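You operate a simulated robot arm through the tools that you are given. There is no shell and no other tool. Be economical: measure what you need, move in short steps, check, and stop when the job is done.

You are at the controls of a simulated robot arm. One attempt, no reset.

Task
Strip the core box and stand the new core on the green plate.
Fine: ease the clamp, draw the dowel into its block, part the halves wide. Set down upright: dowel, square core.

Only the result counts: the job must be done as asked and must still hold three seconds after the hand-in. Knocking over, shifting, dropping, spilling or breaking anything else fails it.

Robot
A 6-joint arm with a two-finger parallel gripper, fixed in place. Base frame: the origin is at the foot of the arm, x ahead of it, y to its left, z up; the work surface is at about z = 800. Units: mm, rad, N and s.
With the tool pointing down near the work surface it reaches from about 240 to 640 mm from the base axis. Its first joint turns from -1.152 to 1.152 rad. Payload 2.7 kg.
The TCP is the grasp point between the finger pads, 23 mm short of the fingertips. In the tool frame z runs along the fingers and y along their closing line. The gripper opens to 94 mm. The fingers are 38 mm wide and 10 mm thick; the gripper's body (54 by 96 mm) begins 39 mm behind the TCP.
Orientation is that of the tool frame in the base frame, as a unit quaternion [x, y, z, w]. With the fingers straight down and closing along the base's y, the tool's x points along the base's -x, its y along +y and its z along -z.

Tools
- The arm moves only by the tool drive_tool. Its argument "rows" is a list of rows, each a list of 3 entries, a list of its own where there are three numbers: the turn, a rotation vector about the base's x, y, z in rad, then the shift along the base's x, y, z in mm, then the finger opening in mm, from 0 to 94. In form: [[[rx, ry, rz], [tx, ty, tz], claw], ...]. A call has 1 to 20 rows; each row shifts and turns the commanded pose from where the row before left it. Each row takes 0.2 s and may step no farther than 50 mm and 0.15 rad from the row before; otherwise, or with a gripper value out of range, the whole call is refused. Where a pose cannot be reached the arm comes as near as it can. A force on the tool above 70 N (or 10 N above the force at the start of the call, whichever is more), or a blocked arm, ends the call early, and 0.2 s more pass. The fingers move at their own pace (about 45 mm/s each) and stop on an object; they squeeze with about 20 N. The grip force told is the motor's: it shows also when the fingers shut on nothing. Time passes only in rows, and 0.2 s behind the last, so rows that do not move let the fingers close. It gives the time, the measured TCP pose, the force on the tool (base axes), the opening and the grip force at its end, in the units of the frame above (readings bear some noise), with the torque about the TCP (base axes, N m) and any sound that the robot's microphone picked up, and new pictures: "views" is both (left out), scene, wrist or none.
- Cameras (640 x 400 px; columns grow to the right, rows downward): "scene" is fixed at [83.5, -436, 1406.6]; the picture's right is [0.70, -0.72, 0.00], its down [-0.39, -0.38, -0.84] and it looks along [0.60, 0.59, -0.54] (base axes); focal length 335 px, centre (320, 200). "wrist" rides on the gripper at [87, 16, -74] in the tool frame; the picture's right is [-0.18, 0.98, 0.00], its down [-0.58, -0.11, -0.81] and it looks along [-0.79, -0.15, 0.59] (tool axes); focal length 243 px, centre (320, 200). There is no depth. A picture from a camera that has moved, and an enlarged one, comes with that camera's place and axes in the base frame and with its lens.
- inspect(camera, box): a new picture of the part [left, top, right, bottom] of that camera's present view, enlarged. The clock stands still meanwhile.
- job_done(): hands the job in; it is judged then, once.

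Work in short steps. Places have to be worked out from the pictures, the camera data and where the tool is seen: move nearer, look again, correct. Check each grasp and each placing, and mend what went wrong. You have 120 turns and 200 pictures in all, those below and enlarged ones among them. Open the gripper and draw the arm clear of the work before you hand the job in, unless the task says otherwise; then end with one line.

The tools are called after "Call:" as a command line: name --argument value ..., lists and objects as JSON in quotes. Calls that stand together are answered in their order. drive_tool: Moves the arm, as the interface text tells. Its arguments: {"type":"object","properties":{"rows":{"type":"array"},"views":{"type":"string","enum":["both","scene","wrist","none"]}},"required":["rows"]} The other tools are called the same way: inspect (camera, box) takes an enlarged picture of a part of a camera's view; job_done () hands the job in.

At the start:

```text
t: 0.0
eef_pos: [421.8, -142.4, 1143.7]
tcp_rot: [-0.001, 1.0, -0.001, 0.001]
ft_force: [0.0, 1.1, -0.6]
moment: [-0.03, 0.02, 0.01]
finger_gap: 94.1
grasp_force: 0.0
```

scene: 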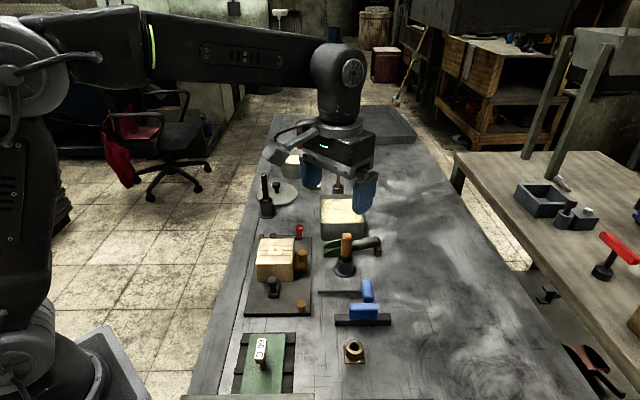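
wrist: 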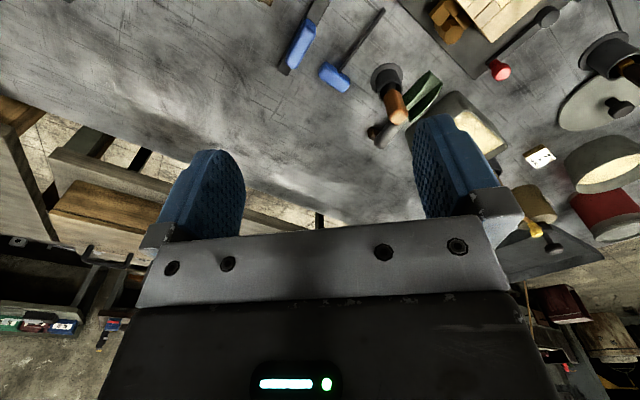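

I'll take a closer look at the core box and the plate first.

Call:
inspect --camera "scene" --box '[230, 210, 330, 325]'

Call:
inspect --camera "scene" --box '[200, 300, 400, 400]'

Call:
inspect --camera "wrist" --box '[360, 0, 640, 180]'

```text
3.48 times, centred on (280, 268) of scene
camera zoom: at [83.5, -436.0, 1406.6], right [0.7, -0.72, 0.0], down [-0.39, -0.38, -0.84], along [0.6, 0.59, -0.54], focal length 1165 px, centre (459, -35)
```

zoom: 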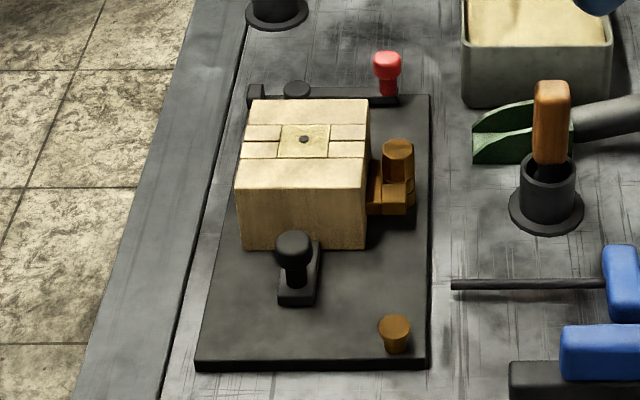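

```text
3.20 times, centred on (300, 350) of scene
camera zoom: at [83.5, -436.0, 1406.6], right [0.7, -0.72, 0.0], down [-0.39, -0.38, -0.84], along [0.6, 0.59, -0.54], focal length 1071 px, centre (384, -280)
```

zoom: 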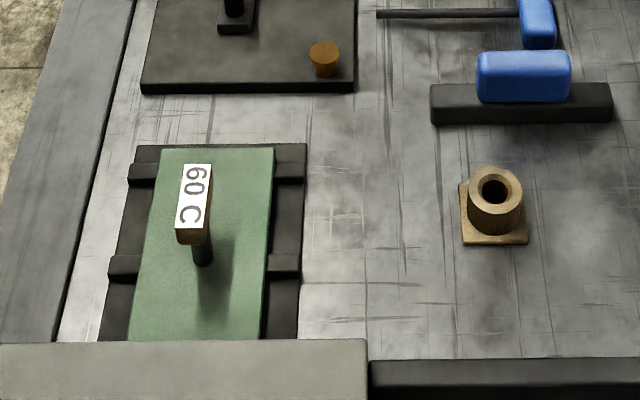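

```text
2.22 times, centred on (500, 90) of wrist
camera zoom: at [334.9, -126.5, 1218.9], right [0.18, 0.98, 0.0], down [0.58, -0.11, 0.81], along [0.79, -0.15, -0.59], focal length 539 px, centre (-80, 444)
```

zoom: 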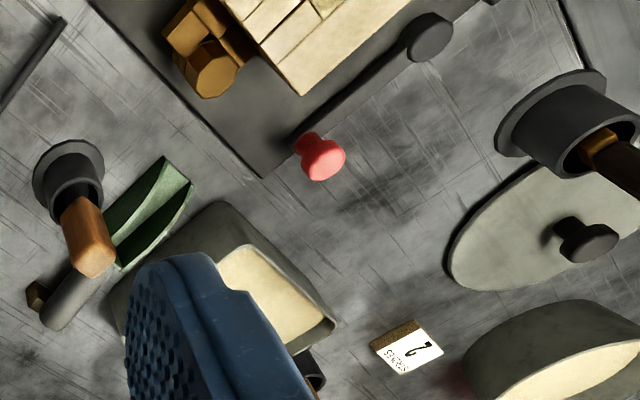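

The core box appears as a ~87 mm square turned 45°, centred near (445, 68), its top near z 870. I'll bring the wrist camera over it for a close look.

Call:
drive_tool --rows '[[[0, 0, 0], [-4.4, 32.4, -26], 94], [[0, 0, 0], [-4.4, 32.4, -26], 94], [[0, 0, 0], [-4.4, 32.4, -26], 94], [[0, 0, 0], [-4.4, 32.4, -26], 94], [[0, 0, 0], [-4.4, 32.4, -26], 94]]' --views "wrist"

Call:
inspect --camera "wrist" --box '[260, 0, 500, 150]'

```text
t: 1.2
eef_pos: [401.4, 19.4, 1014.2]
tcp_rot: [0.0, 1.0, 0.0, 0.001]
ft_force: [-0.7, -0.2, 0.4]
moment: [0.02, 0.0, -0.03]
finger_gap: 94.2
grasp_force: 0.1
camera wrist: at [313.9, 36.9, 1088.1], right [0.18, 0.98, 0.0], down [0.58, -0.11, 0.81], along [0.79, -0.15, -0.59], focal length 243 px, centre (320, 200)
```

wrist: 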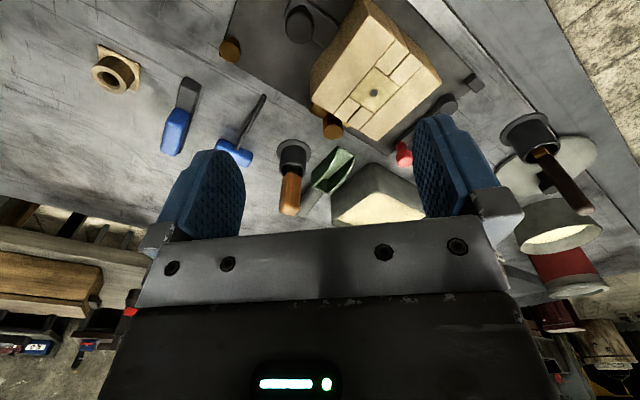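

```text
2.67 times, centred on (380, 75) of wrist
camera zoom: at [313.9, 36.9, 1088.1], right [0.18, 0.98, 0.0], down [0.58, -0.11, 0.81], along [0.79, -0.15, -0.59], focal length 647 px, centre (160, 533)
```

zoom: 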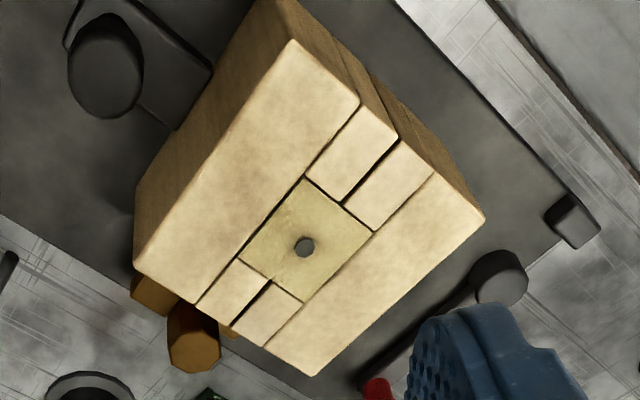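

The seam runs across the box, with the core showing in the middle. I need detail on the brass dowel assembly at the right and the red-knobbed clamp at the back.

Call:
inspect --camera "scene" --box '[280, 220, 320, 275]'

Call:
drive_tool --rows '[[[0, 0, 0.14], [10, 0, 0], 94], [[0, 0, 0.14], [10, 0, 0], 94], [[0, 0, 0.14], [10, 0, 0], 94], [[0, 0, 0.14], [10, 0, 0], 94], [[0, 0, 0.14], [10, 0, 0], 94], [[0, 0, 0.14], [10, 0, 0], 94], [[0, 0, 0.14], [10, 0, 0], 94], [[0, 0, 0.14], [0, 0, 0], 94], [[0, 0, 0.14], [0, 0, 0], 94], [[0, 0, 0.14], [0, 0, 0], 94], [[0, 0, 0.14], [0, 0, 0], 94]]' --views "wrist"

```text
7.27 times, centred on (300, 248) of scene
camera zoom: at [83.5, -436.0, 1406.6], right [0.7, -0.72, 0.0], down [-0.39, -0.38, -0.84], along [0.6, 0.59, -0.54], focal length 2435 px, centre (466, -146)
```

zoom: 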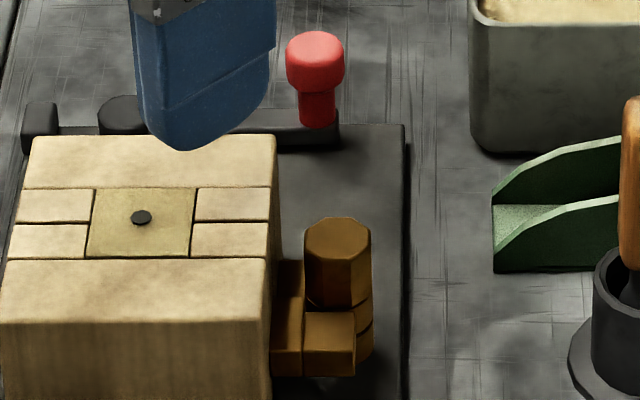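

```text
t: 3.6
eef_pos: [469.7, 18.7, 1015.1]
tcp_rot: [-0.697, 0.717, -0.001, 0.001]
ft_force: [0.1, 0.3, 1.1]
moment: [0.0, 0.03, 0.0]
finger_gap: 94.1
grasp_force: 0.0
camera wrist: at [450.5, -66.7, 1089.2], right [-0.98, 0.21, 0.0], down [0.12, 0.58, 0.81], along [0.17, 0.79, -0.59], focal length 243 px, centre (320, 200)
```

wrist: 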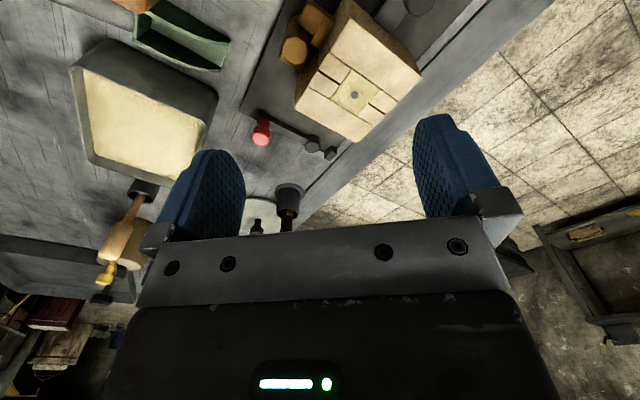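

I'll yaw further and approach to see the brass dowel from the right side.

Call:
drive_tool --rows '[[[0, 0, 0.137], [6, -2, -9], 94], [[0, 0, 0.137], [6, -2, -9], 94], [[0, 0, 0.137], [6, -2, -9], 94], [[0, 0, 0.137], [6, -2, -9], 94], [[0, 0, 0.137], [6, -2, -9], 94], [[0, 0, 0.137], [6, -2, -9], 94]]' --views "wrist"

Call:
inspect --camera "wrist" --box '[230, 0, 430, 190]'

```text
t: 5.0
eef_pos: [505.4, 7.1, 961.3]
tcp_rot: [0.926, -0.378, -0.001, 0.001]
ft_force: [0.8, 0.4, 1.1]
moment: [-0.01, -0.01, 0.01]
finger_gap: 93.7
grasp_force: 0.1
camera wrist: at [556.5, -65.1, 1035.3], right [-0.82, -0.57, 0.0], down [-0.34, 0.48, 0.81], along [-0.46, 0.66, -0.59], focal length 243 px, centre (320, 200)
```

wrist: 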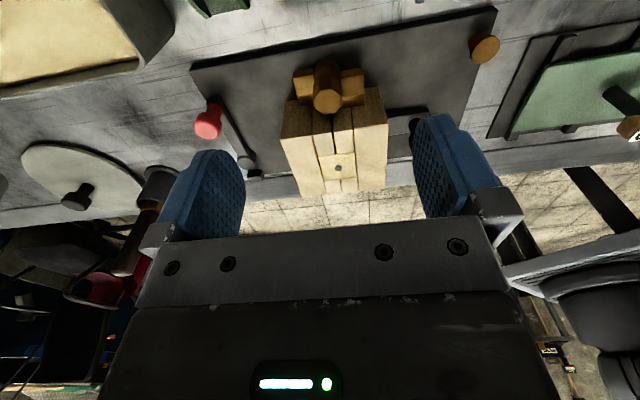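

```text
2.11 times, centred on (330, 95) of wrist
camera zoom: at [556.5, -65.1, 1035.3], right [-0.82, -0.57, 0.0], down [-0.34, 0.48, 0.81], along [-0.46, 0.66, -0.59], focal length 511 px, centre (299, 421)
```

zoom: 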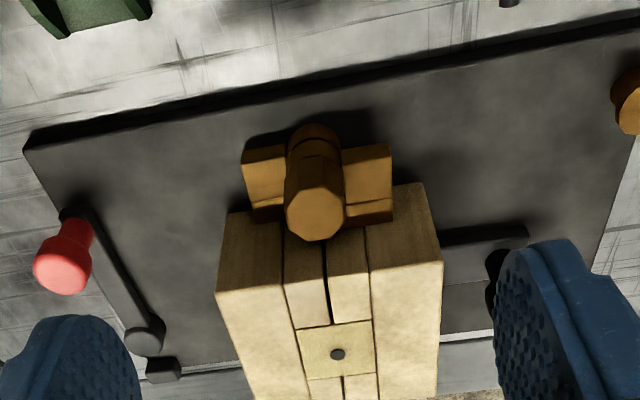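

The dowel knob sits in a brass block across the seam. I'll shift along the box's depth direction to look at the clamp and the back face.

Call:
drive_tool --rows '[[[0, 0, 0], [20, 20, 0], 94], [[0, 0, 0], [20, 20, 0], 94], [[0, 0, 0.1], [20, 20, 0], 94], [[0, 0, 0.1], [10, 10, 0], 94], [[0, 0, 0.1], [0, 0, 0], 94], [[0, 0, 0.1], [0, 0, 0], 94]]' --views "wrist"

Call:
inspect --camera "wrist" --box '[230, 0, 500, 170]'

```text
t: 6.4
eef_pos: [575.7, 77.3, 960.5]
tcp_rot: [0.982, -0.187, 0.0, -0.001]
ft_force: [0.2, 0.0, -0.6]
moment: [-0.02, -0.03, -0.01]
finger_gap: 93.9
grasp_force: 0.0
camera wrist: at [650.0, 30.6, 1034.3], right [-0.53, -0.85, 0.0], down [-0.5, 0.32, 0.81], along [-0.68, 0.43, -0.59], focal length 243 px, centre (320, 200)
```

wrist: 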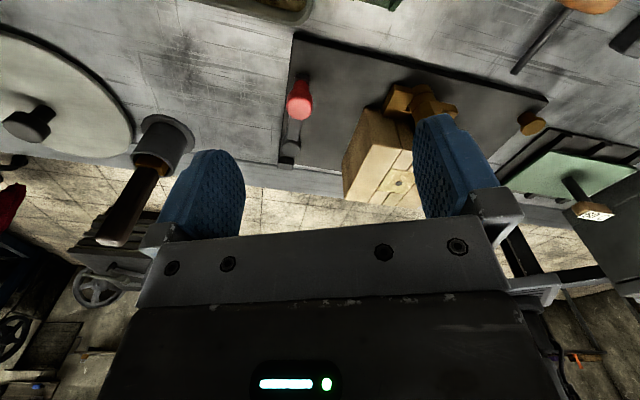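

```text
2.35 times, centred on (365, 85) of wrist
camera zoom: at [650.0, 30.6, 1034.3], right [-0.53, -0.85, 0.0], down [-0.5, 0.32, 0.81], along [-0.68, 0.43, -0.59], focal length 571 px, centre (214, 471)
```

zoom: 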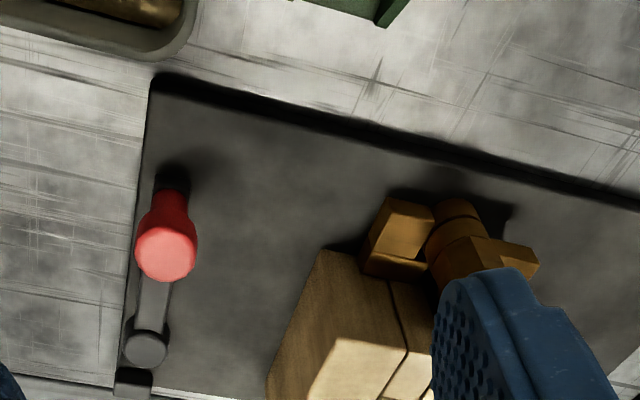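

The lever pivots near (511,163) and its red knob is at about (559,110), z≈850, at the back edge of the plate. I'll align the tool with the plate and hover over the knob.

Call:
drive_tool --rows '[[[0, 0, -0.1], [-4, 8, -10], 70], [[0, 0, -0.1], [-4, 8, -15], 70], [[0, 0, -0.1], [-4, 8, -15], 70], [[0, 0, -0.1], [-4, 8, -15], 70]]' --views "both"

Call:
inspect --camera "scene" --box '[240, 190, 340, 290]'

Call:
inspect --camera "wrist" --box '[200, 0, 500, 200]'

```text
t: 7.4
eef_pos: [559.1, 109.4, 904.7]
tcp_rot: [0.925, -0.38, 0.0, 0.0]
ft_force: [0.5, -0.1, 0.6]
moment: [0.0, -0.01, -0.01]
finger_gap: 70.1
grasp_force: 0.0
camera wrist: at [609.0, 36.9, 979.0], right [-0.82, -0.57, 0.0], down [-0.34, 0.49, 0.81], along [-0.46, 0.66, -0.59], focal length 243 px, centre (320, 200)
```

scene: 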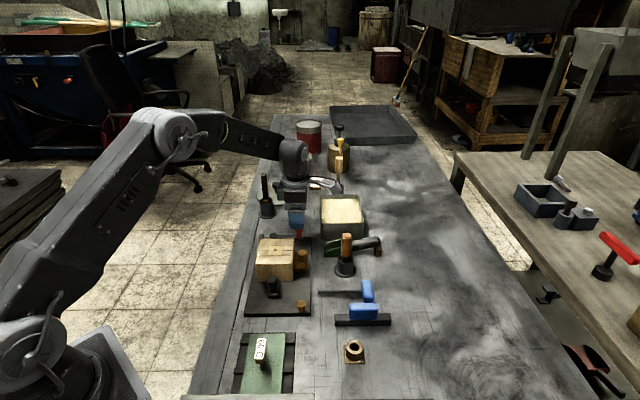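
wrist: 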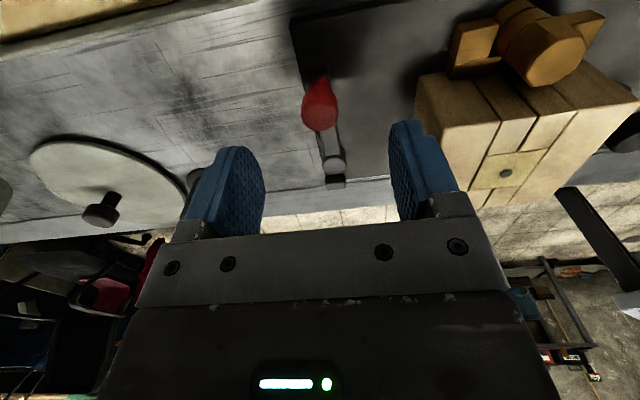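

```text
4.00 times, centred on (290, 240) of scene
camera zoom: at [83.5, -436.0, 1406.6], right [0.7, -0.72, 0.0], down [-0.39, -0.38, -0.84], along [0.6, 0.59, -0.54], focal length 1339 px, centre (440, 40)
```

zoom: 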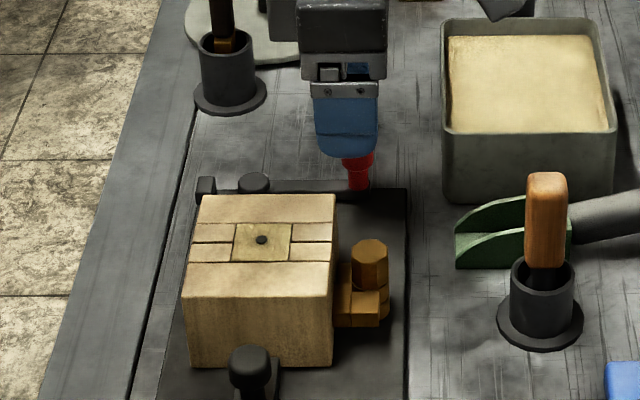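

```text
2.00 times, centred on (350, 100) of wrist
camera zoom: at [609.0, 36.9, 979.0], right [-0.82, -0.57, 0.0], down [-0.34, 0.49, 0.81], along [-0.46, 0.66, -0.59], focal length 485 px, centre (260, 400)
```

zoom: 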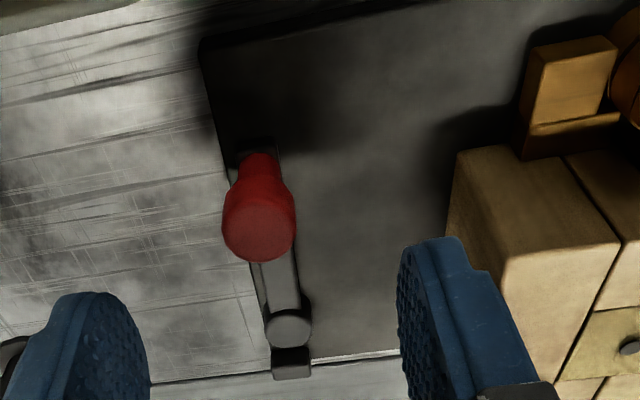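

The knob is centred between the fingers. I'll descend and close on it gently.

Call:
drive_tool --rows '[[[0, 0, 0], [2, -3, -25], 60], [[0, 0, 0], [1, 0, -24], 60], [[0, 0, 0], [0, 0, 0], 20], [[0, 0, 0], [0, 0, 0], 10], [[0, 0, 0], [0, 0, 0], 10], [[0, 0, 0], [0, 0, 0], 10]]' --views "wrist"

Call:
inspect --camera "wrist" --box '[220, 60, 460, 220]'

```text
t: 8.8
eef_pos: [564.1, 105.3, 856.4]
tcp_rot: [0.925, -0.38, 0.0, 0.0]
ft_force: [1.7, -0.3, -1.7]
moment: [-0.09, -0.14, -0.07]
finger_gap: 21.5
grasp_force: 45.2
camera wrist: at [613.5, 33.5, 930.8], right [-0.82, -0.57, 0.0], down [-0.34, 0.49, 0.81], along [-0.46, 0.66, -0.59], focal length 243 px, centre (320, 200)
```

wrist: 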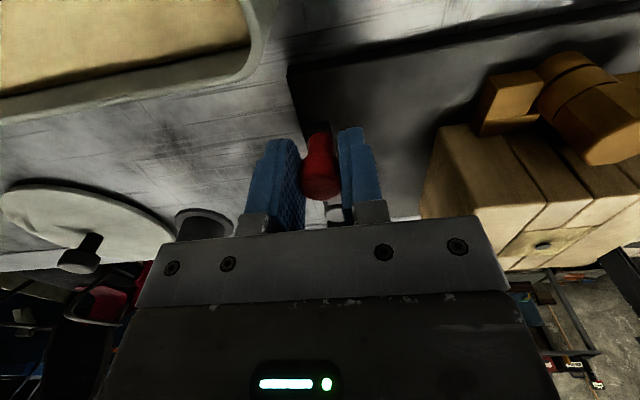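

```text
2.50 times, centred on (340, 140) of wrist
camera zoom: at [613.5, 33.5, 930.8], right [-0.82, -0.57, 0.0], down [-0.34, 0.49, 0.81], along [-0.46, 0.66, -0.59], focal length 606 px, centre (270, 350)
```

zoom: 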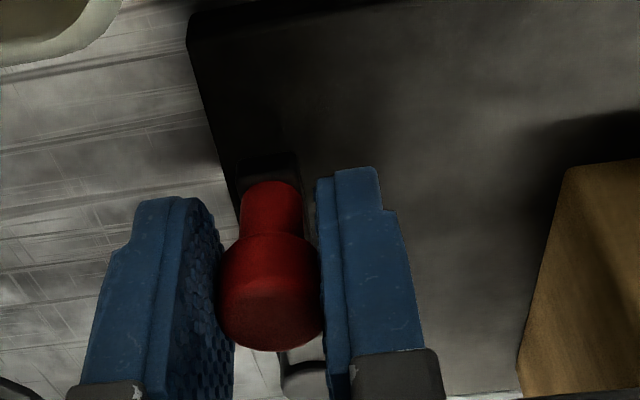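

Gripped (21.5 mm). I'll try a small swing outward, away from the box, watching the force.

Call:
drive_tool --rows '[[[0, 0, 0], [1.5, 1.5, 0], 10], [[0, 0, 0], [1.5, 1.5, 0], 10], [[0, 0, 0], [0, 0, 0], 10]]' --views "none"

```text
t: 9.6
eef_pos: [565.6, 109.6, 857.2]
tcp_rot: [0.925, -0.38, 0.0, 0.0]
ft_force: [0.1, -4.7, 0.8]
moment: [0.15, 0.36, 0.27]
finger_gap: 21.5
grasp_force: 45.1
```

It moved with light resistance. I'll continue a bit along the arc.

Call:
drive_tool --rows '[[[0, 0, 0], [1.3, 1.6, 0], 10], [[0, 0, 0], [1.3, 1.6, 0], 10], [[0, 0, 0], [1.2, 1.7, 0], 10], [[0, 0, 0], [0, 0, 0], 10]]' --views "wrist"

Call:
inspect --camera "wrist" --box '[220, 60, 460, 220]'

```text
t: 10.6
eef_pos: [569.8, 114.9, 856.5]
tcp_rot: [0.925, -0.38, 0.0, 0.0]
ft_force: [-1.9, -5.1, 2.8]
moment: [-0.16, -0.03, 0.35]
finger_gap: 21.6
grasp_force: 45.5
camera wrist: at [619.9, 42.1, 930.9], right [-0.82, -0.57, 0.0], down [-0.34, 0.49, 0.81], along [-0.46, 0.66, -0.59], focal length 243 px, centre (320, 200)
```

wrist: 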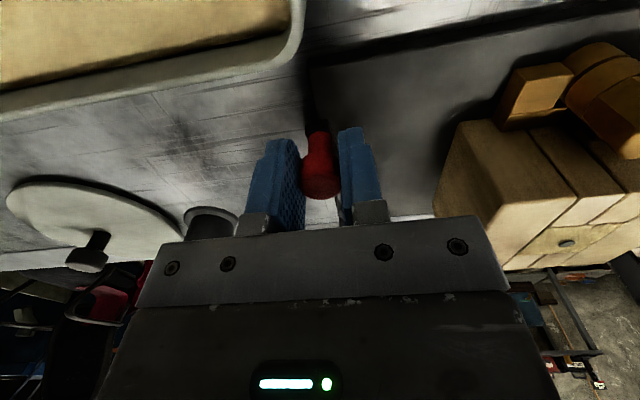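

```text
2.50 times, centred on (340, 140) of wrist
camera zoom: at [619.9, 42.1, 930.9], right [-0.82, -0.57, 0.0], down [-0.34, 0.49, 0.81], along [-0.46, 0.66, -0.59], focal length 606 px, centre (270, 350)
```

zoom: 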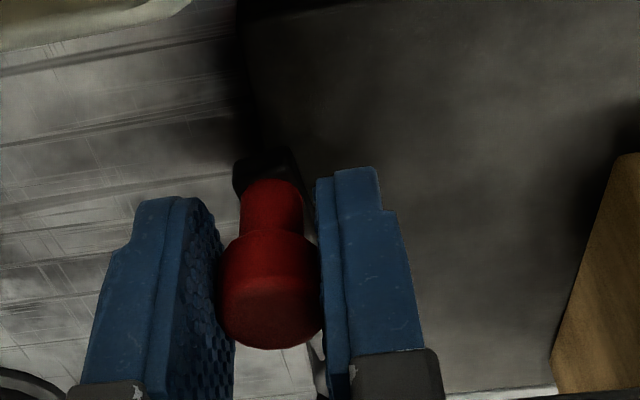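

The lever swings freely outward. I'll follow its arc about the pivot with matching yaw.

Call:
drive_tool --rows '[[[0, 0, 0.07], [3.2, 4.25, 0], 10], [[0, 0, 0.07], [2.9, 4.46, 0], 10], [[0, 0, 0.07], [2.58, 4.65, 0], 10], [[0, 0, 0.07], [2.25, 4.82, 0], 10], [[0, 0, 0], [0, 0, 0], 10]]' --views "none"

```text
t: 11.8
eef_pos: [580.7, 132.9, 855.6]
tcp_rot: [0.969, -0.247, 0.0, -0.001]
ft_force: [-3.9, 2.5, 7.1]
moment: [0.52, 0.83, -0.1]
finger_gap: 21.4
grasp_force: 44.8
```

Call:
drive_tool --rows '[[[0, 0, 0], [0, 0, 0], 10]]' --views "both"

Call:
inspect --camera "scene" --box '[240, 190, 340, 290]'

Call:
inspect --camera "wrist" --box '[220, 60, 460, 220]'

```text
t: 12.2
eef_pos: [580.2, 132.7, 855.8]
tcp_rot: [0.969, -0.247, 0.0, 0.0]
ft_force: [-4.9, 5.5, 7.9]
moment: [0.64, 0.99, -0.15]
finger_gap: 21.4
grasp_force: 44.9
camera wrist: at [647.7, 77.2, 930.8], right [-0.63, -0.77, 0.0], down [-0.46, 0.37, 0.81], along [-0.62, 0.51, -0.59], focal length 243 px, centre (320, 200)
```

scene: 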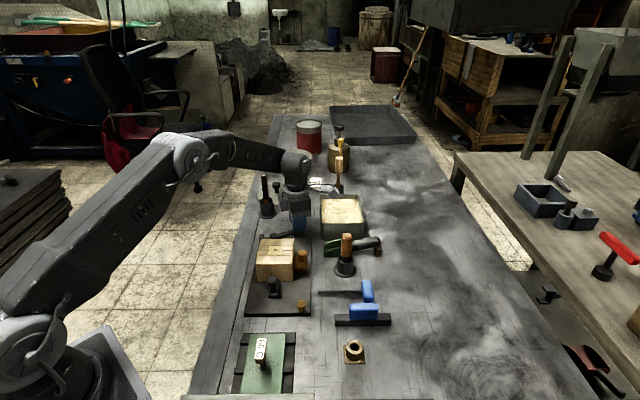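
wrist: 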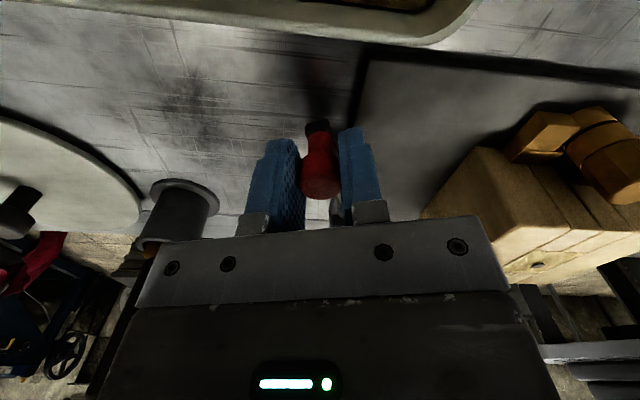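

```text
4.00 times, centred on (290, 240) of scene
camera zoom: at [83.3, -436.0, 1406.7], right [0.7, -0.72, 0.0], down [-0.39, -0.38, -0.84], along [0.6, 0.59, -0.54], focal length 1339 px, centre (440, 40)
```

zoom: 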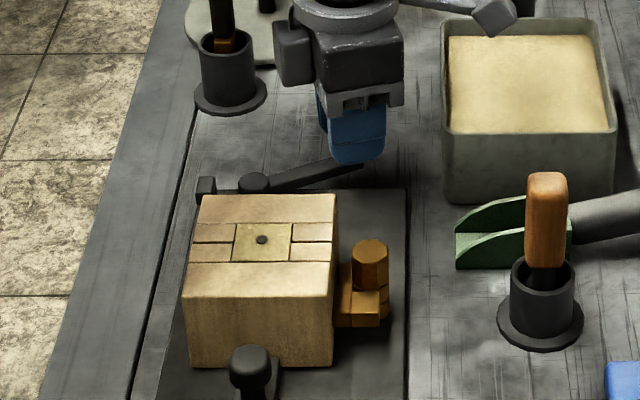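

```text
2.50 times, centred on (340, 140) of wrist
camera zoom: at [647.7, 77.2, 930.8], right [-0.63, -0.77, 0.0], down [-0.46, 0.37, 0.81], along [-0.62, 0.51, -0.59], focal length 606 px, centre (270, 350)
```

zoom: 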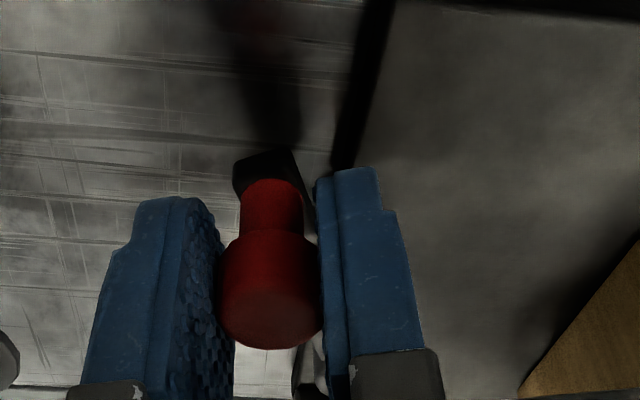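

Swung about 25°, with slight radial pull; I correct inward and continue the arc.

Call:
drive_tool --rows '[[[0, 0, 0.07], [0.5, 5.4, 1], 10], [[0, 0, 0.07], [1.6, 4.95, 0], 10], [[0, 0, 0.07], [1.23, 5.05, 0], 10], [[0, 0, 0.07], [0.87, 5.1, 0], 10], [[0, 0, 0.07], [0.5, 5.2, 0], 10], [[0, 0, 0.07], [0.1, 5.2, 0], 10], [[0, 0, 0], [0, 0, 0], 10]]' --views "scene"

Call:
inspect --camera "scene" --box '[240, 190, 340, 290]'

```text
t: 13.8
eef_pos: [584.9, 162.0, 857.0]
tcp_rot: [0.999, -0.04, -0.001, 0.0]
ft_force: [-6.1, -4.6, -5.0]
moment: [0.04, 0.23, 0.22]
finger_gap: 21.4
grasp_force: 45.0
```

scene: 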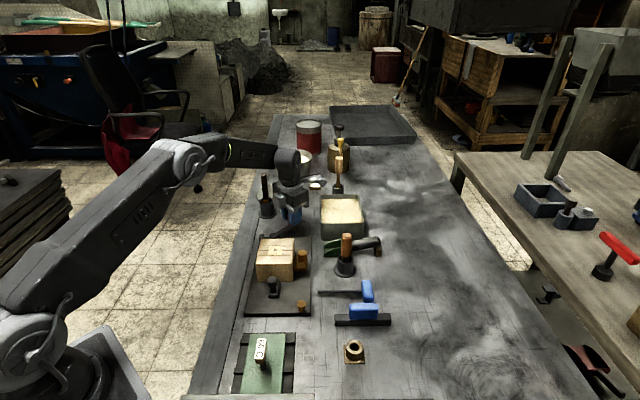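

```text
4.00 times, centred on (290, 240) of scene
camera zoom: at [83.4, -436.1, 1406.6], right [0.7, -0.72, 0.0], down [-0.39, -0.38, -0.84], along [0.6, 0.59, -0.54], focal length 1339 px, centre (440, 40)
```

zoom: 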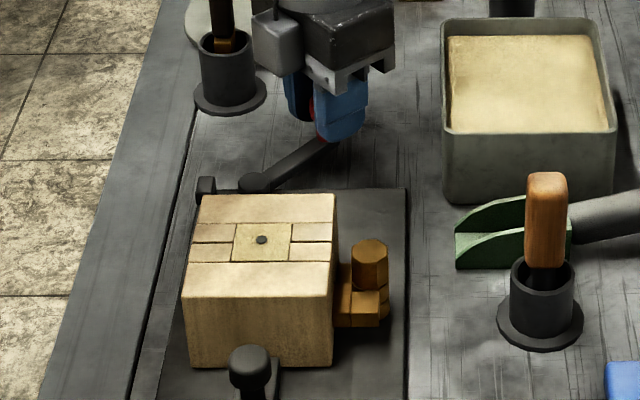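

Rotated about 48° now, still easy. Continue toward a full 90° or until it stops.

Call:
drive_tool --rows '[[[0, 0, 0.07], [-1.5, 5.1, 0], 10], [[0, 0, 0.07], [-0.54, 5.1, 0], 10], [[0, 0, 0.07], [-0.9, 5.1, 0], 10], [[0, 0, 0.07], [-1.25, 5.0, 0], 10], [[0, 0, 0.07], [-1.6, 4.9, 0], 10], [[0, 0, 0.07], [-1.93, 4.8, 0], 10], [[0, 0, 0.07], [-2.26, 4.6, 0], 10], [[0, 0, 0.07], [-2.58, 4.5, 0], 10], [[0, 0, 0], [0, 0, 0], 10]]' --views "scene"

Call:
inspect --camera "scene" --box '[240, 170, 340, 290]'

```text
t: 15.1
eef_pos: [582.7, 177.1, 856.5]
tcp_rot: [0.991, 0.133, 0.002, 0.016]
ft_force: [1.7, -9.1, -1.1]
moment: [0.05, -0.38, 0.02]
finger_gap: 21.6
grasp_force: 44.8
out of reach, approached as far as the arm can: row 6
stopped in row 6: the force on the tool passed its limit at 84 N (the readings are from after the stop); the commanded pose is now the measured one
```

scene: 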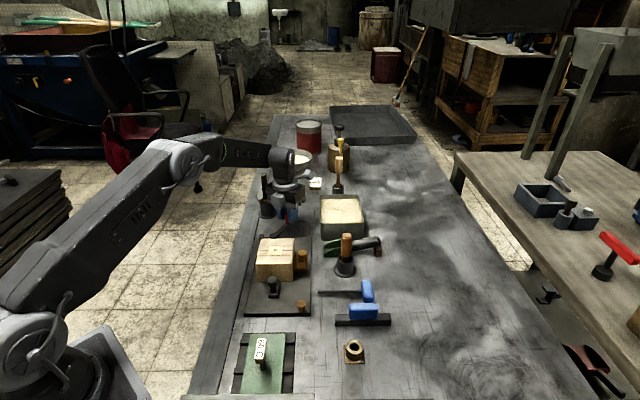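

```text
3.33 times, centred on (290, 230) of scene
camera zoom: at [83.6, -436.2, 1406.6], right [0.7, -0.72, 0.0], down [-0.39, -0.38, -0.84], along [0.6, 0.59, -0.54], focal length 1116 px, centre (420, 100)
```

zoom: 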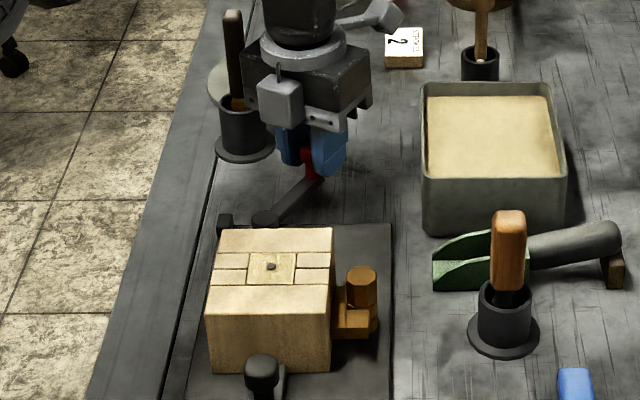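

The stop may be my wrist's yaw limit or the lever's end stop. I'll nudge along the arc with no yaw to tell which.

Call:
drive_tool --rows '[[[0, 0, -0.1], [0, 0, 0], 10], [[0, 0, 0], [-0.5, 2, 0], 10], [[0, 0, 0], [-0.5, 2, 0], 10], [[0, 0, 0], [0, 0, 0], 10]]' --views "none"

```text
t: 16.1
eef_pos: [582.7, 176.7, 857.9]
tcp_rot: [0.996, 0.083, 0.002, 0.017]
ft_force: [16.8, -29.1, -5.9]
moment: [-0.2, 0.78, -0.03]
finger_gap: 21.7
grasp_force: 44.9
```

The lever is against its end stop (~60° swung), so the clamp is open. I'll relax, release and rise, straightening the small tilt.

Call:
drive_tool --rows '[[[0, 0, 0], [1, -4, 0], 10], [[0, 0, 0], [0, 0, 0], 40], [[0, 0, 0], [0, 0, 0], 40], [[0.034, 0.007, 0], [0, 0, 25], 40], [[0, 0, -0.1], [0, -10, 30], 60], [[0, 0, -0.1], [-10, -20, 30], 60], [[0, 0, -0.1], [-10, -20, 0], 60]]' --views "wrist"

Call:
inspect --camera "scene" --box '[240, 170, 340, 290]'

```text
t: 17.7
eef_pos: [561.0, 128.3, 942.8]
tcp_rot: [0.998, -0.066, 0.0, -0.001]
ft_force: [0.3, 0.6, 0.0]
moment: [0.0, 0.0, 0.01]
finger_gap: 59.8
grasp_force: 0.1
camera wrist: at [643.3, 101.7, 1016.6], right [-0.31, -0.95, 0.0], down [-0.56, 0.18, 0.81], along [-0.77, 0.25, -0.59], focal length 243 px, centre (320, 200)
```

wrist: 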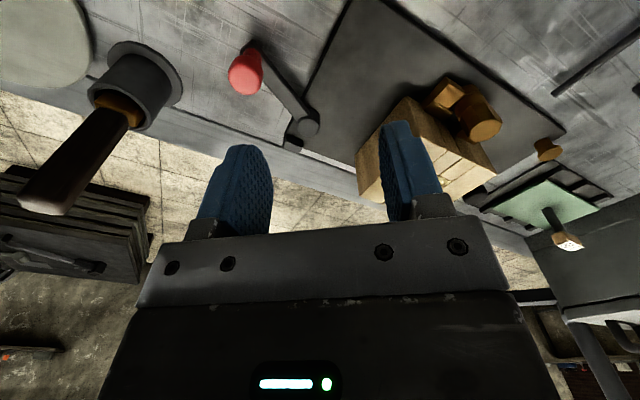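

```text
3.33 times, centred on (290, 230) of scene
camera zoom: at [83.5, -436.0, 1406.6], right [0.7, -0.72, 0.0], down [-0.39, -0.38, -0.84], along [0.6, 0.59, -0.54], focal length 1116 px, centre (420, 100)
```

zoom: 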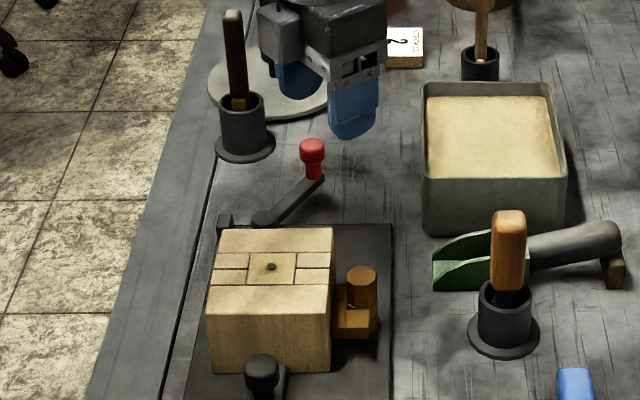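

The lever stands open. Next I hover over the dowel knob near (490, 20).

Call:
drive_tool --rows '[[[0, 0, -0.13], [-13.4, -22.4, -5], 70], [[0, 0, -0.13], [-13.4, -22.4, -5], 70], [[0, 0, -0.13], [-13.4, -22.4, -5], 70], [[0, 0, -0.13], [-13.4, -22.4, -5], 70], [[0, 0, -0.13], [-13.4, -22.4, -5], 70], [[0, 0, 0], [0, 0, 0], 70]]' --views "wrist"

Call:
inspect --camera "wrist" --box '[220, 40, 430, 180]'

Call:
inspect --camera "scene" --box '[260, 200, 330, 290]'

```text
t: 19.1
eef_pos: [494.5, 16.0, 918.3]
tcp_rot: [0.924, -0.381, 0.001, -0.002]
ft_force: [1.0, -0.6, 0.5]
moment: [0.0, -0.05, -0.02]
finger_gap: 70.0
grasp_force: 0.1
camera wrist: at [543.5, -56.5, 991.1], right [-0.82, -0.57, 0.0], down [-0.34, 0.48, 0.81], along [-0.46, 0.67, -0.59], focal length 243 px, centre (320, 200)
```

wrist: 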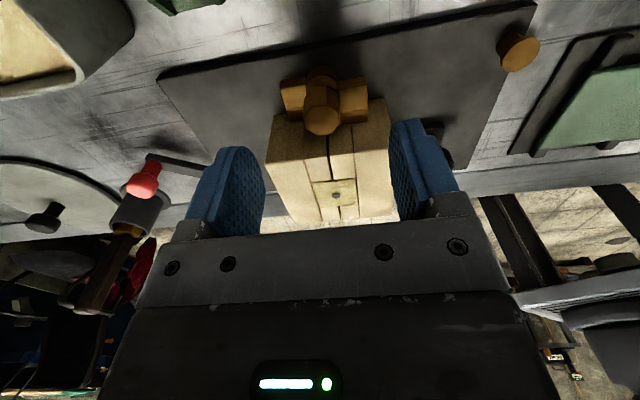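

```text
2.86 times, centred on (325, 110) of wrist
camera zoom: at [543.5, -56.5, 991.1], right [-0.82, -0.57, 0.0], down [-0.34, 0.48, 0.81], along [-0.46, 0.67, -0.59], focal length 693 px, centre (306, 457)
```

zoom: 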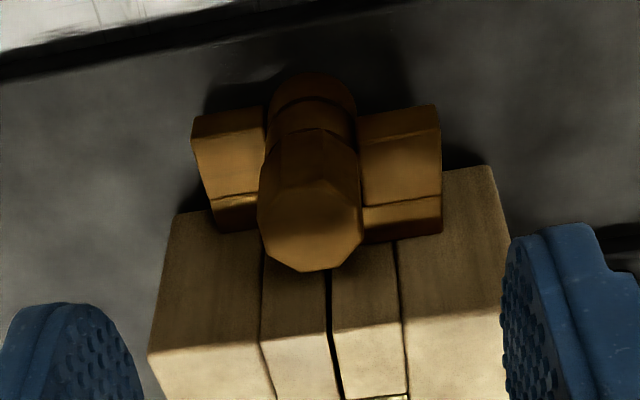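

```text
4.44 times, centred on (295, 245) of scene
camera zoom: at [83.5, -436.0, 1406.6], right [0.7, -0.72, 0.0], down [-0.39, -0.38, -0.84], along [0.6, 0.59, -0.54], focal length 1488 px, centre (431, 0)
```

zoom: 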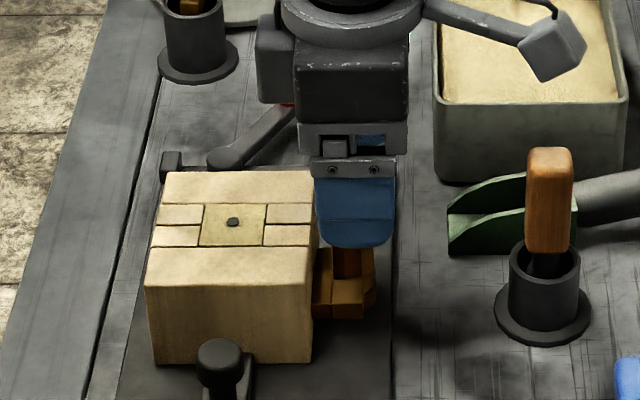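

The knob is aligned with the tool (s≈335, TCP ≈338). Descend and close on it.

Call:
drive_tool --rows '[[[0, 0, 0], [0, 0, -25], 60], [[0, 0, 0], [0, 0, -24], 60], [[0, 0, 0], [0, 0, 0], 20], [[0, 0, 0], [0, 0, 0], 10], [[0, 0, 0], [0, 0, 0], 10], [[0, 0, 0], [0, 0, 0], 10]]' --views "wrist"

Call:
inspect --camera "wrist" --box '[220, 60, 460, 220]'

```text
t: 20.5
eef_pos: [493.1, 14.3, 867.8]
tcp_rot: [0.925, -0.381, 0.0, -0.002]
ft_force: [-1.1, 0.8, 0.7]
moment: [0.01, -0.03, 0.0]
finger_gap: 21.3
grasp_force: 20.0
camera wrist: at [542.8, -56.8, 941.7], right [-0.82, -0.57, 0.0], down [-0.34, 0.48, 0.81], along [-0.46, 0.66, -0.59], focal length 243 px, centre (320, 200)
```

wrist: 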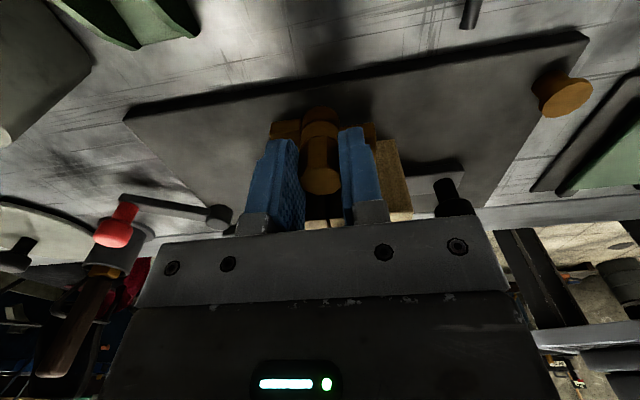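

```text
2.50 times, centred on (340, 140) of wrist
camera zoom: at [542.8, -56.8, 941.7], right [-0.82, -0.57, 0.0], down [-0.34, 0.48, 0.81], along [-0.46, 0.66, -0.59], focal length 606 px, centre (270, 350)
```

zoom: 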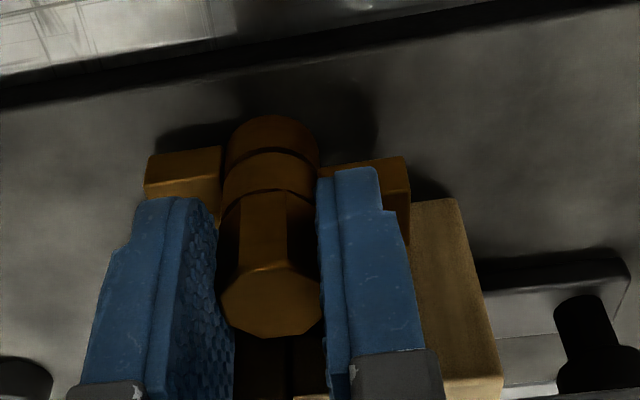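

Gripped (21 mm). Draw straight outward along (0.707, −0.707) slowly.

Call:
drive_tool --rows '[[[0, 0, 0], [1, -1, 0], 10], [[0, 0, 0], [1.5, -1.5, 0], 10], [[0, 0, 0], [1.5, -1.5, 0], 10], [[0, 0, 0], [0, 0, 0], 10]]' --views "none"

```text
t: 21.5
eef_pos: [497.8, 12.3, 866.1]
tcp_rot: [0.926, -0.379, -0.001, -0.002]
ft_force: [-10.5, 8.5, 1.0]
moment: [0.22, 0.28, 0.0]
finger_gap: 21.7
grasp_force: 20.2
```

Resistance about 13 N along the draw; it seems to be moving. Continue and check visually.

Call:
drive_tool --rows '[[[0, 0, 0], [1.5, -1.5, 0], 10], [[0, 0, 0], [1.5, -1.5, 0], 10], [[0, 0, 0], [1.5, -1.5, 0], 10], [[0, 0, 0], [0, 0, 0], 10]]' --views "wrist"

Call:
inspect --camera "wrist" --box '[220, 60, 460, 220]'

Call:
inspect --camera "scene" --box '[260, 200, 330, 290]'

```text
t: 22.5
eef_pos: [502.3, 7.6, 867.6]
tcp_rot: [0.925, -0.381, -0.001, -0.002]
ft_force: [-15.4, 4.2, 0.8]
moment: [0.11, 0.44, 0.11]
finger_gap: 21.3
grasp_force: 20.4
camera wrist: at [552.1, -64.6, 941.7], right [-0.82, -0.57, 0.0], down [-0.34, 0.48, 0.81], along [-0.46, 0.66, -0.59], focal length 243 px, centre (320, 200)
```

wrist: 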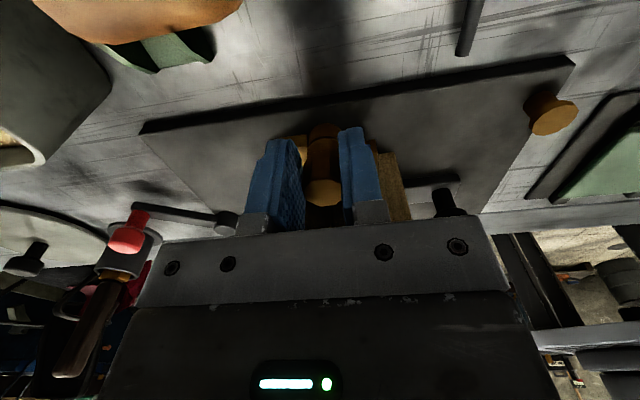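

```text
2.50 times, centred on (340, 140) of wrist
camera zoom: at [552.1, -64.6, 941.7], right [-0.82, -0.57, 0.0], down [-0.34, 0.48, 0.81], along [-0.46, 0.66, -0.59], focal length 606 px, centre (270, 350)
```

zoom: 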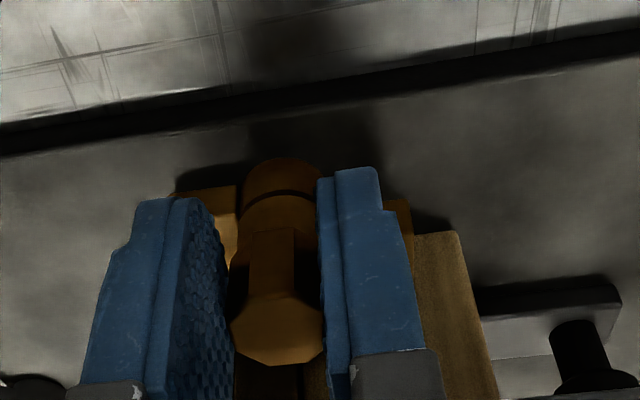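

```text
4.44 times, centred on (295, 245) of scene
camera zoom: at [83.1, -435.9, 1406.7], right [0.7, -0.72, 0.0], down [-0.39, -0.38, -0.84], along [0.6, 0.59, -0.54], focal length 1488 px, centre (431, 0)
```

zoom: 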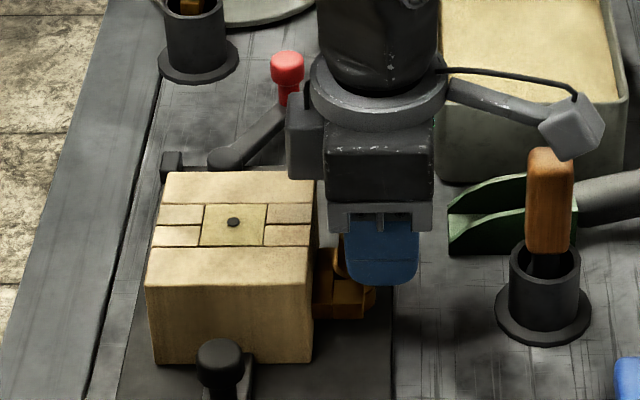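

The fingers slid along the knob; the knob itself didn't move. The column looks like a vertical pin (cap over interleaved knuckles), so it's likely drawn upward, and the bush with a hole at right may be its block. Let me look at the candidates.

Call:
inspect --camera "scene" --box '[335, 330, 375, 370]'

Call:
inspect --camera "scene" --box '[280, 270, 320, 320]'

Call:
drive_tool --rows '[[[0, 0, 0], [0, 0, 0], 40], [[0, 0, 0], [-5, 5, 0], 40], [[0, 0, 0], [-4, 4, 0], 40], [[0, 0, 0], [0, 0, 0], 10], [[0, 0, 0], [0, 0, 0], 10], [[0, 0, 0], [0, 0, 0], 10]]' --views "none"

```text
10.00 times, centred on (355, 350) of scene
camera zoom: at [83.1, -435.9, 1406.7], right [0.7, -0.72, 0.0], down [-0.39, -0.38, -0.84], along [0.6, 0.59, -0.54], focal length 3348 px, centre (-30, -1300)
```

zoom: 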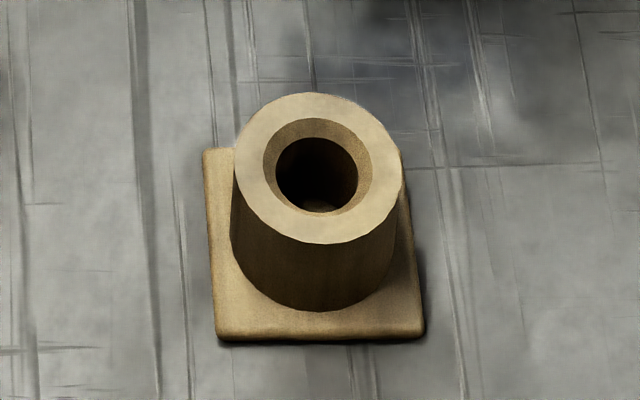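

```text
8.00 times, centred on (300, 295) of scene
camera zoom: at [83.1, -435.9, 1406.7], right [0.7, -0.72, 0.0], down [-0.39, -0.38, -0.84], along [0.6, 0.59, -0.54], focal length 2679 px, centre (480, -560)
```

zoom: 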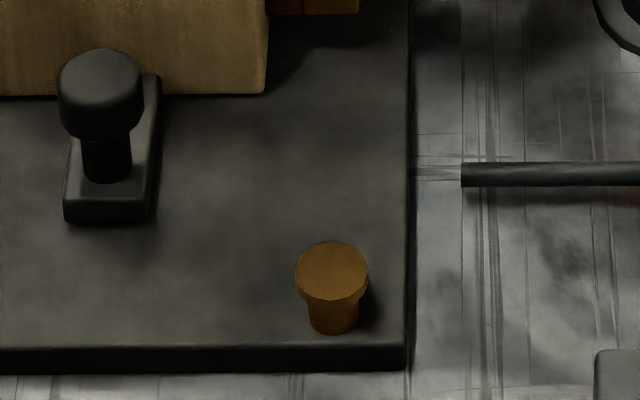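

```text
t: 23.9
eef_pos: [494.7, 17.5, 867.9]
tcp_rot: [0.925, -0.379, 0.001, -0.002]
ft_force: [-0.1, 0.4, 1.8]
moment: [-0.01, 0.0, -0.01]
finger_gap: 21.4
grasp_force: 20.2
```

Hole ~15 mm with a chamfer: that is the dowel's block. Now re-gripped centrally, I'll lift the dowel gently.

Call:
drive_tool --rows '[[[0, 0, 0], [0, 0, 2], 10], [[0, 0, 0], [0, 0, 3], 10], [[0, 0, 0], [0, 0, 3], 10], [[0, 0, 0], [0, 0, 0], 10]]' --views "wrist"

Call:
inspect --camera "wrist" --box '[220, 60, 460, 220]'

```text
t: 24.9
eef_pos: [494.7, 15.9, 875.0]
tcp_rot: [0.925, -0.381, -0.001, -0.002]
ft_force: [-0.6, 0.0, -0.2]
moment: [0.03, 0.04, 0.03]
finger_gap: 21.4
grasp_force: 20.1
camera wrist: at [544.2, -56.0, 949.0], right [-0.82, -0.57, 0.0], down [-0.34, 0.48, 0.81], along [-0.46, 0.66, -0.59], focal length 243 px, centre (320, 200)
```

wrist: 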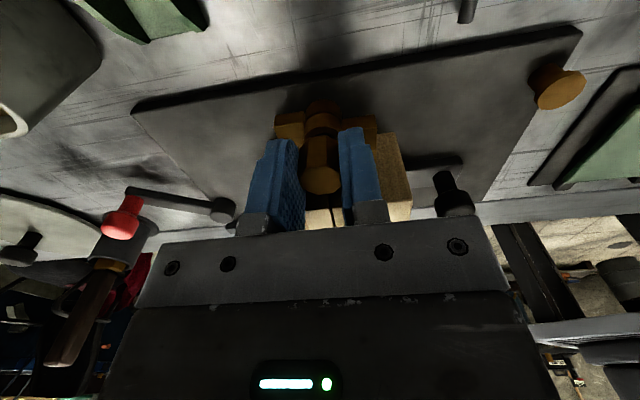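

```text
2.50 times, centred on (340, 140) of wrist
camera zoom: at [544.2, -56.0, 949.0], right [-0.82, -0.57, 0.0], down [-0.34, 0.48, 0.81], along [-0.46, 0.66, -0.59], focal length 606 px, centre (270, 350)
```

zoom: 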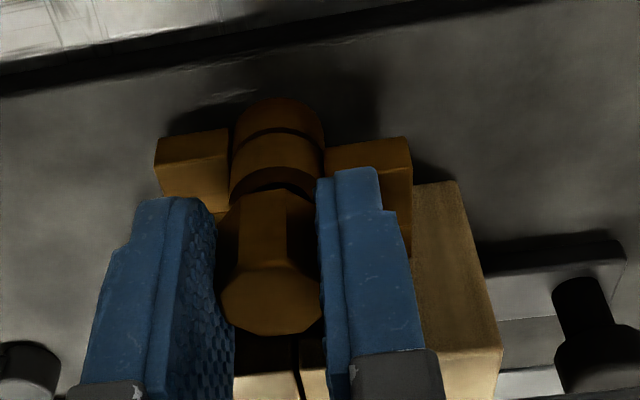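

The dowel is rising freely. Continue straight up until it is clear.

Call:
drive_tool --rows '[[[0, 0, 0], [0, 0, 6], 10], [[0, 0, 0], [0, 0, 8], 10], [[0, 0, 0], [0, 0, 8], 10], [[0, 0, 0], [0, 0, 10], 10], [[0, 0, 0], [0, 0, 10], 10], [[0, 0, 0], [0, 0, 12], 10], [[0, 0, 0], [0, 0, 12], 10], [[0, 0, 0], [0, 0, 0], 10]]' --views "both"

Call:
inspect --camera "scene" --box '[260, 180, 330, 290]'

Call:
inspect --camera "wrist" --box '[220, 60, 460, 220]'

```text
t: 26.7
eef_pos: [494.9, 16.2, 940.4]
tcp_rot: [0.925, -0.38, 0.0, -0.002]
ft_force: [0.8, 0.4, -0.4]
moment: [-0.01, -0.01, 0.03]
finger_gap: 21.9
grasp_force: 19.9
camera wrist: at [543.4, -55.9, 1015.4], right [-0.82, -0.57, 0.0], down [-0.34, 0.48, 0.81], along [-0.46, 0.66, -0.59], focal length 243 px, centre (320, 200)
```

scene: 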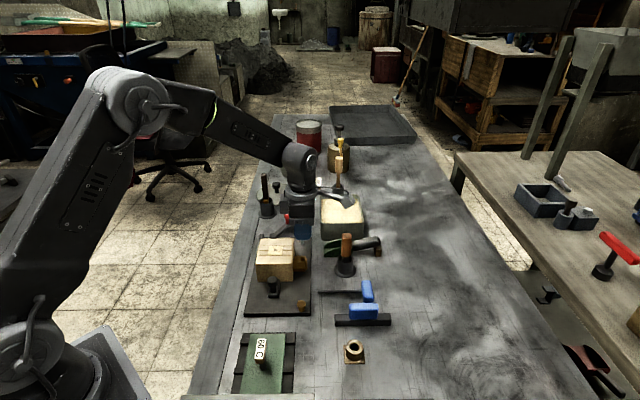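
wrist: 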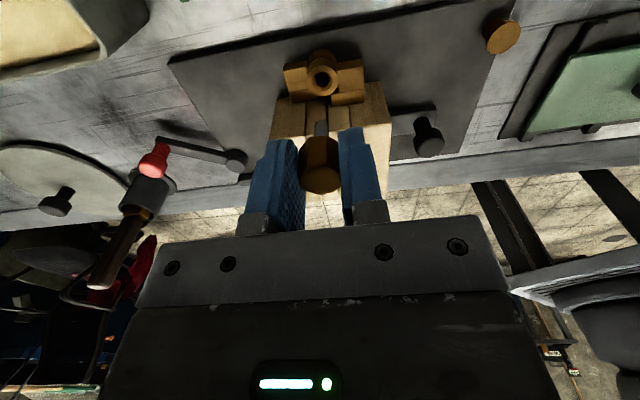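

```text
3.64 times, centred on (295, 235) of scene
camera zoom: at [83.5, -436.0, 1406.6], right [0.7, -0.72, 0.0], down [-0.39, -0.38, -0.84], along [0.6, 0.59, -0.54], focal length 1218 px, centre (411, 73)
```

zoom: 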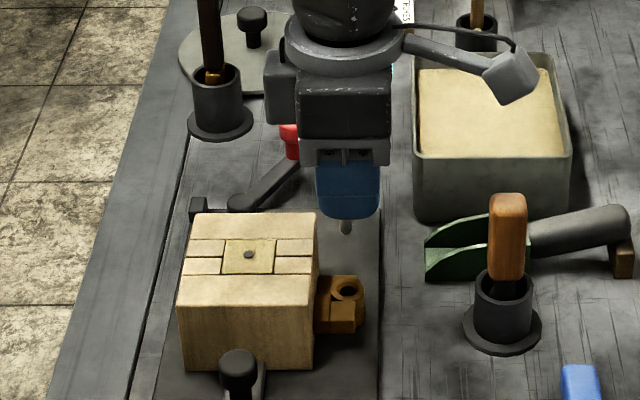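

```text
2.50 times, centred on (340, 140) of wrist
camera zoom: at [543.4, -55.9, 1015.4], right [-0.82, -0.57, 0.0], down [-0.34, 0.48, 0.81], along [-0.46, 0.66, -0.59], focal length 606 px, centre (270, 350)
```

zoom: 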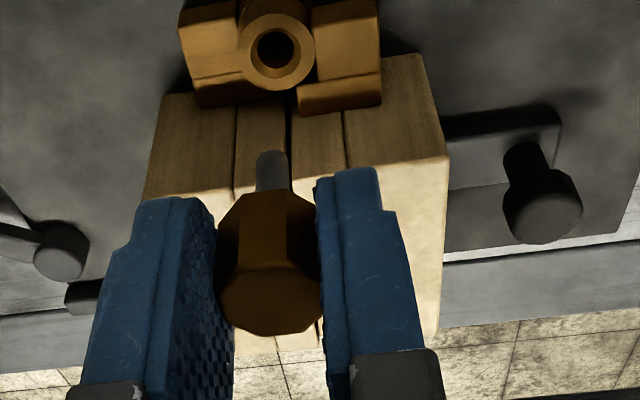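

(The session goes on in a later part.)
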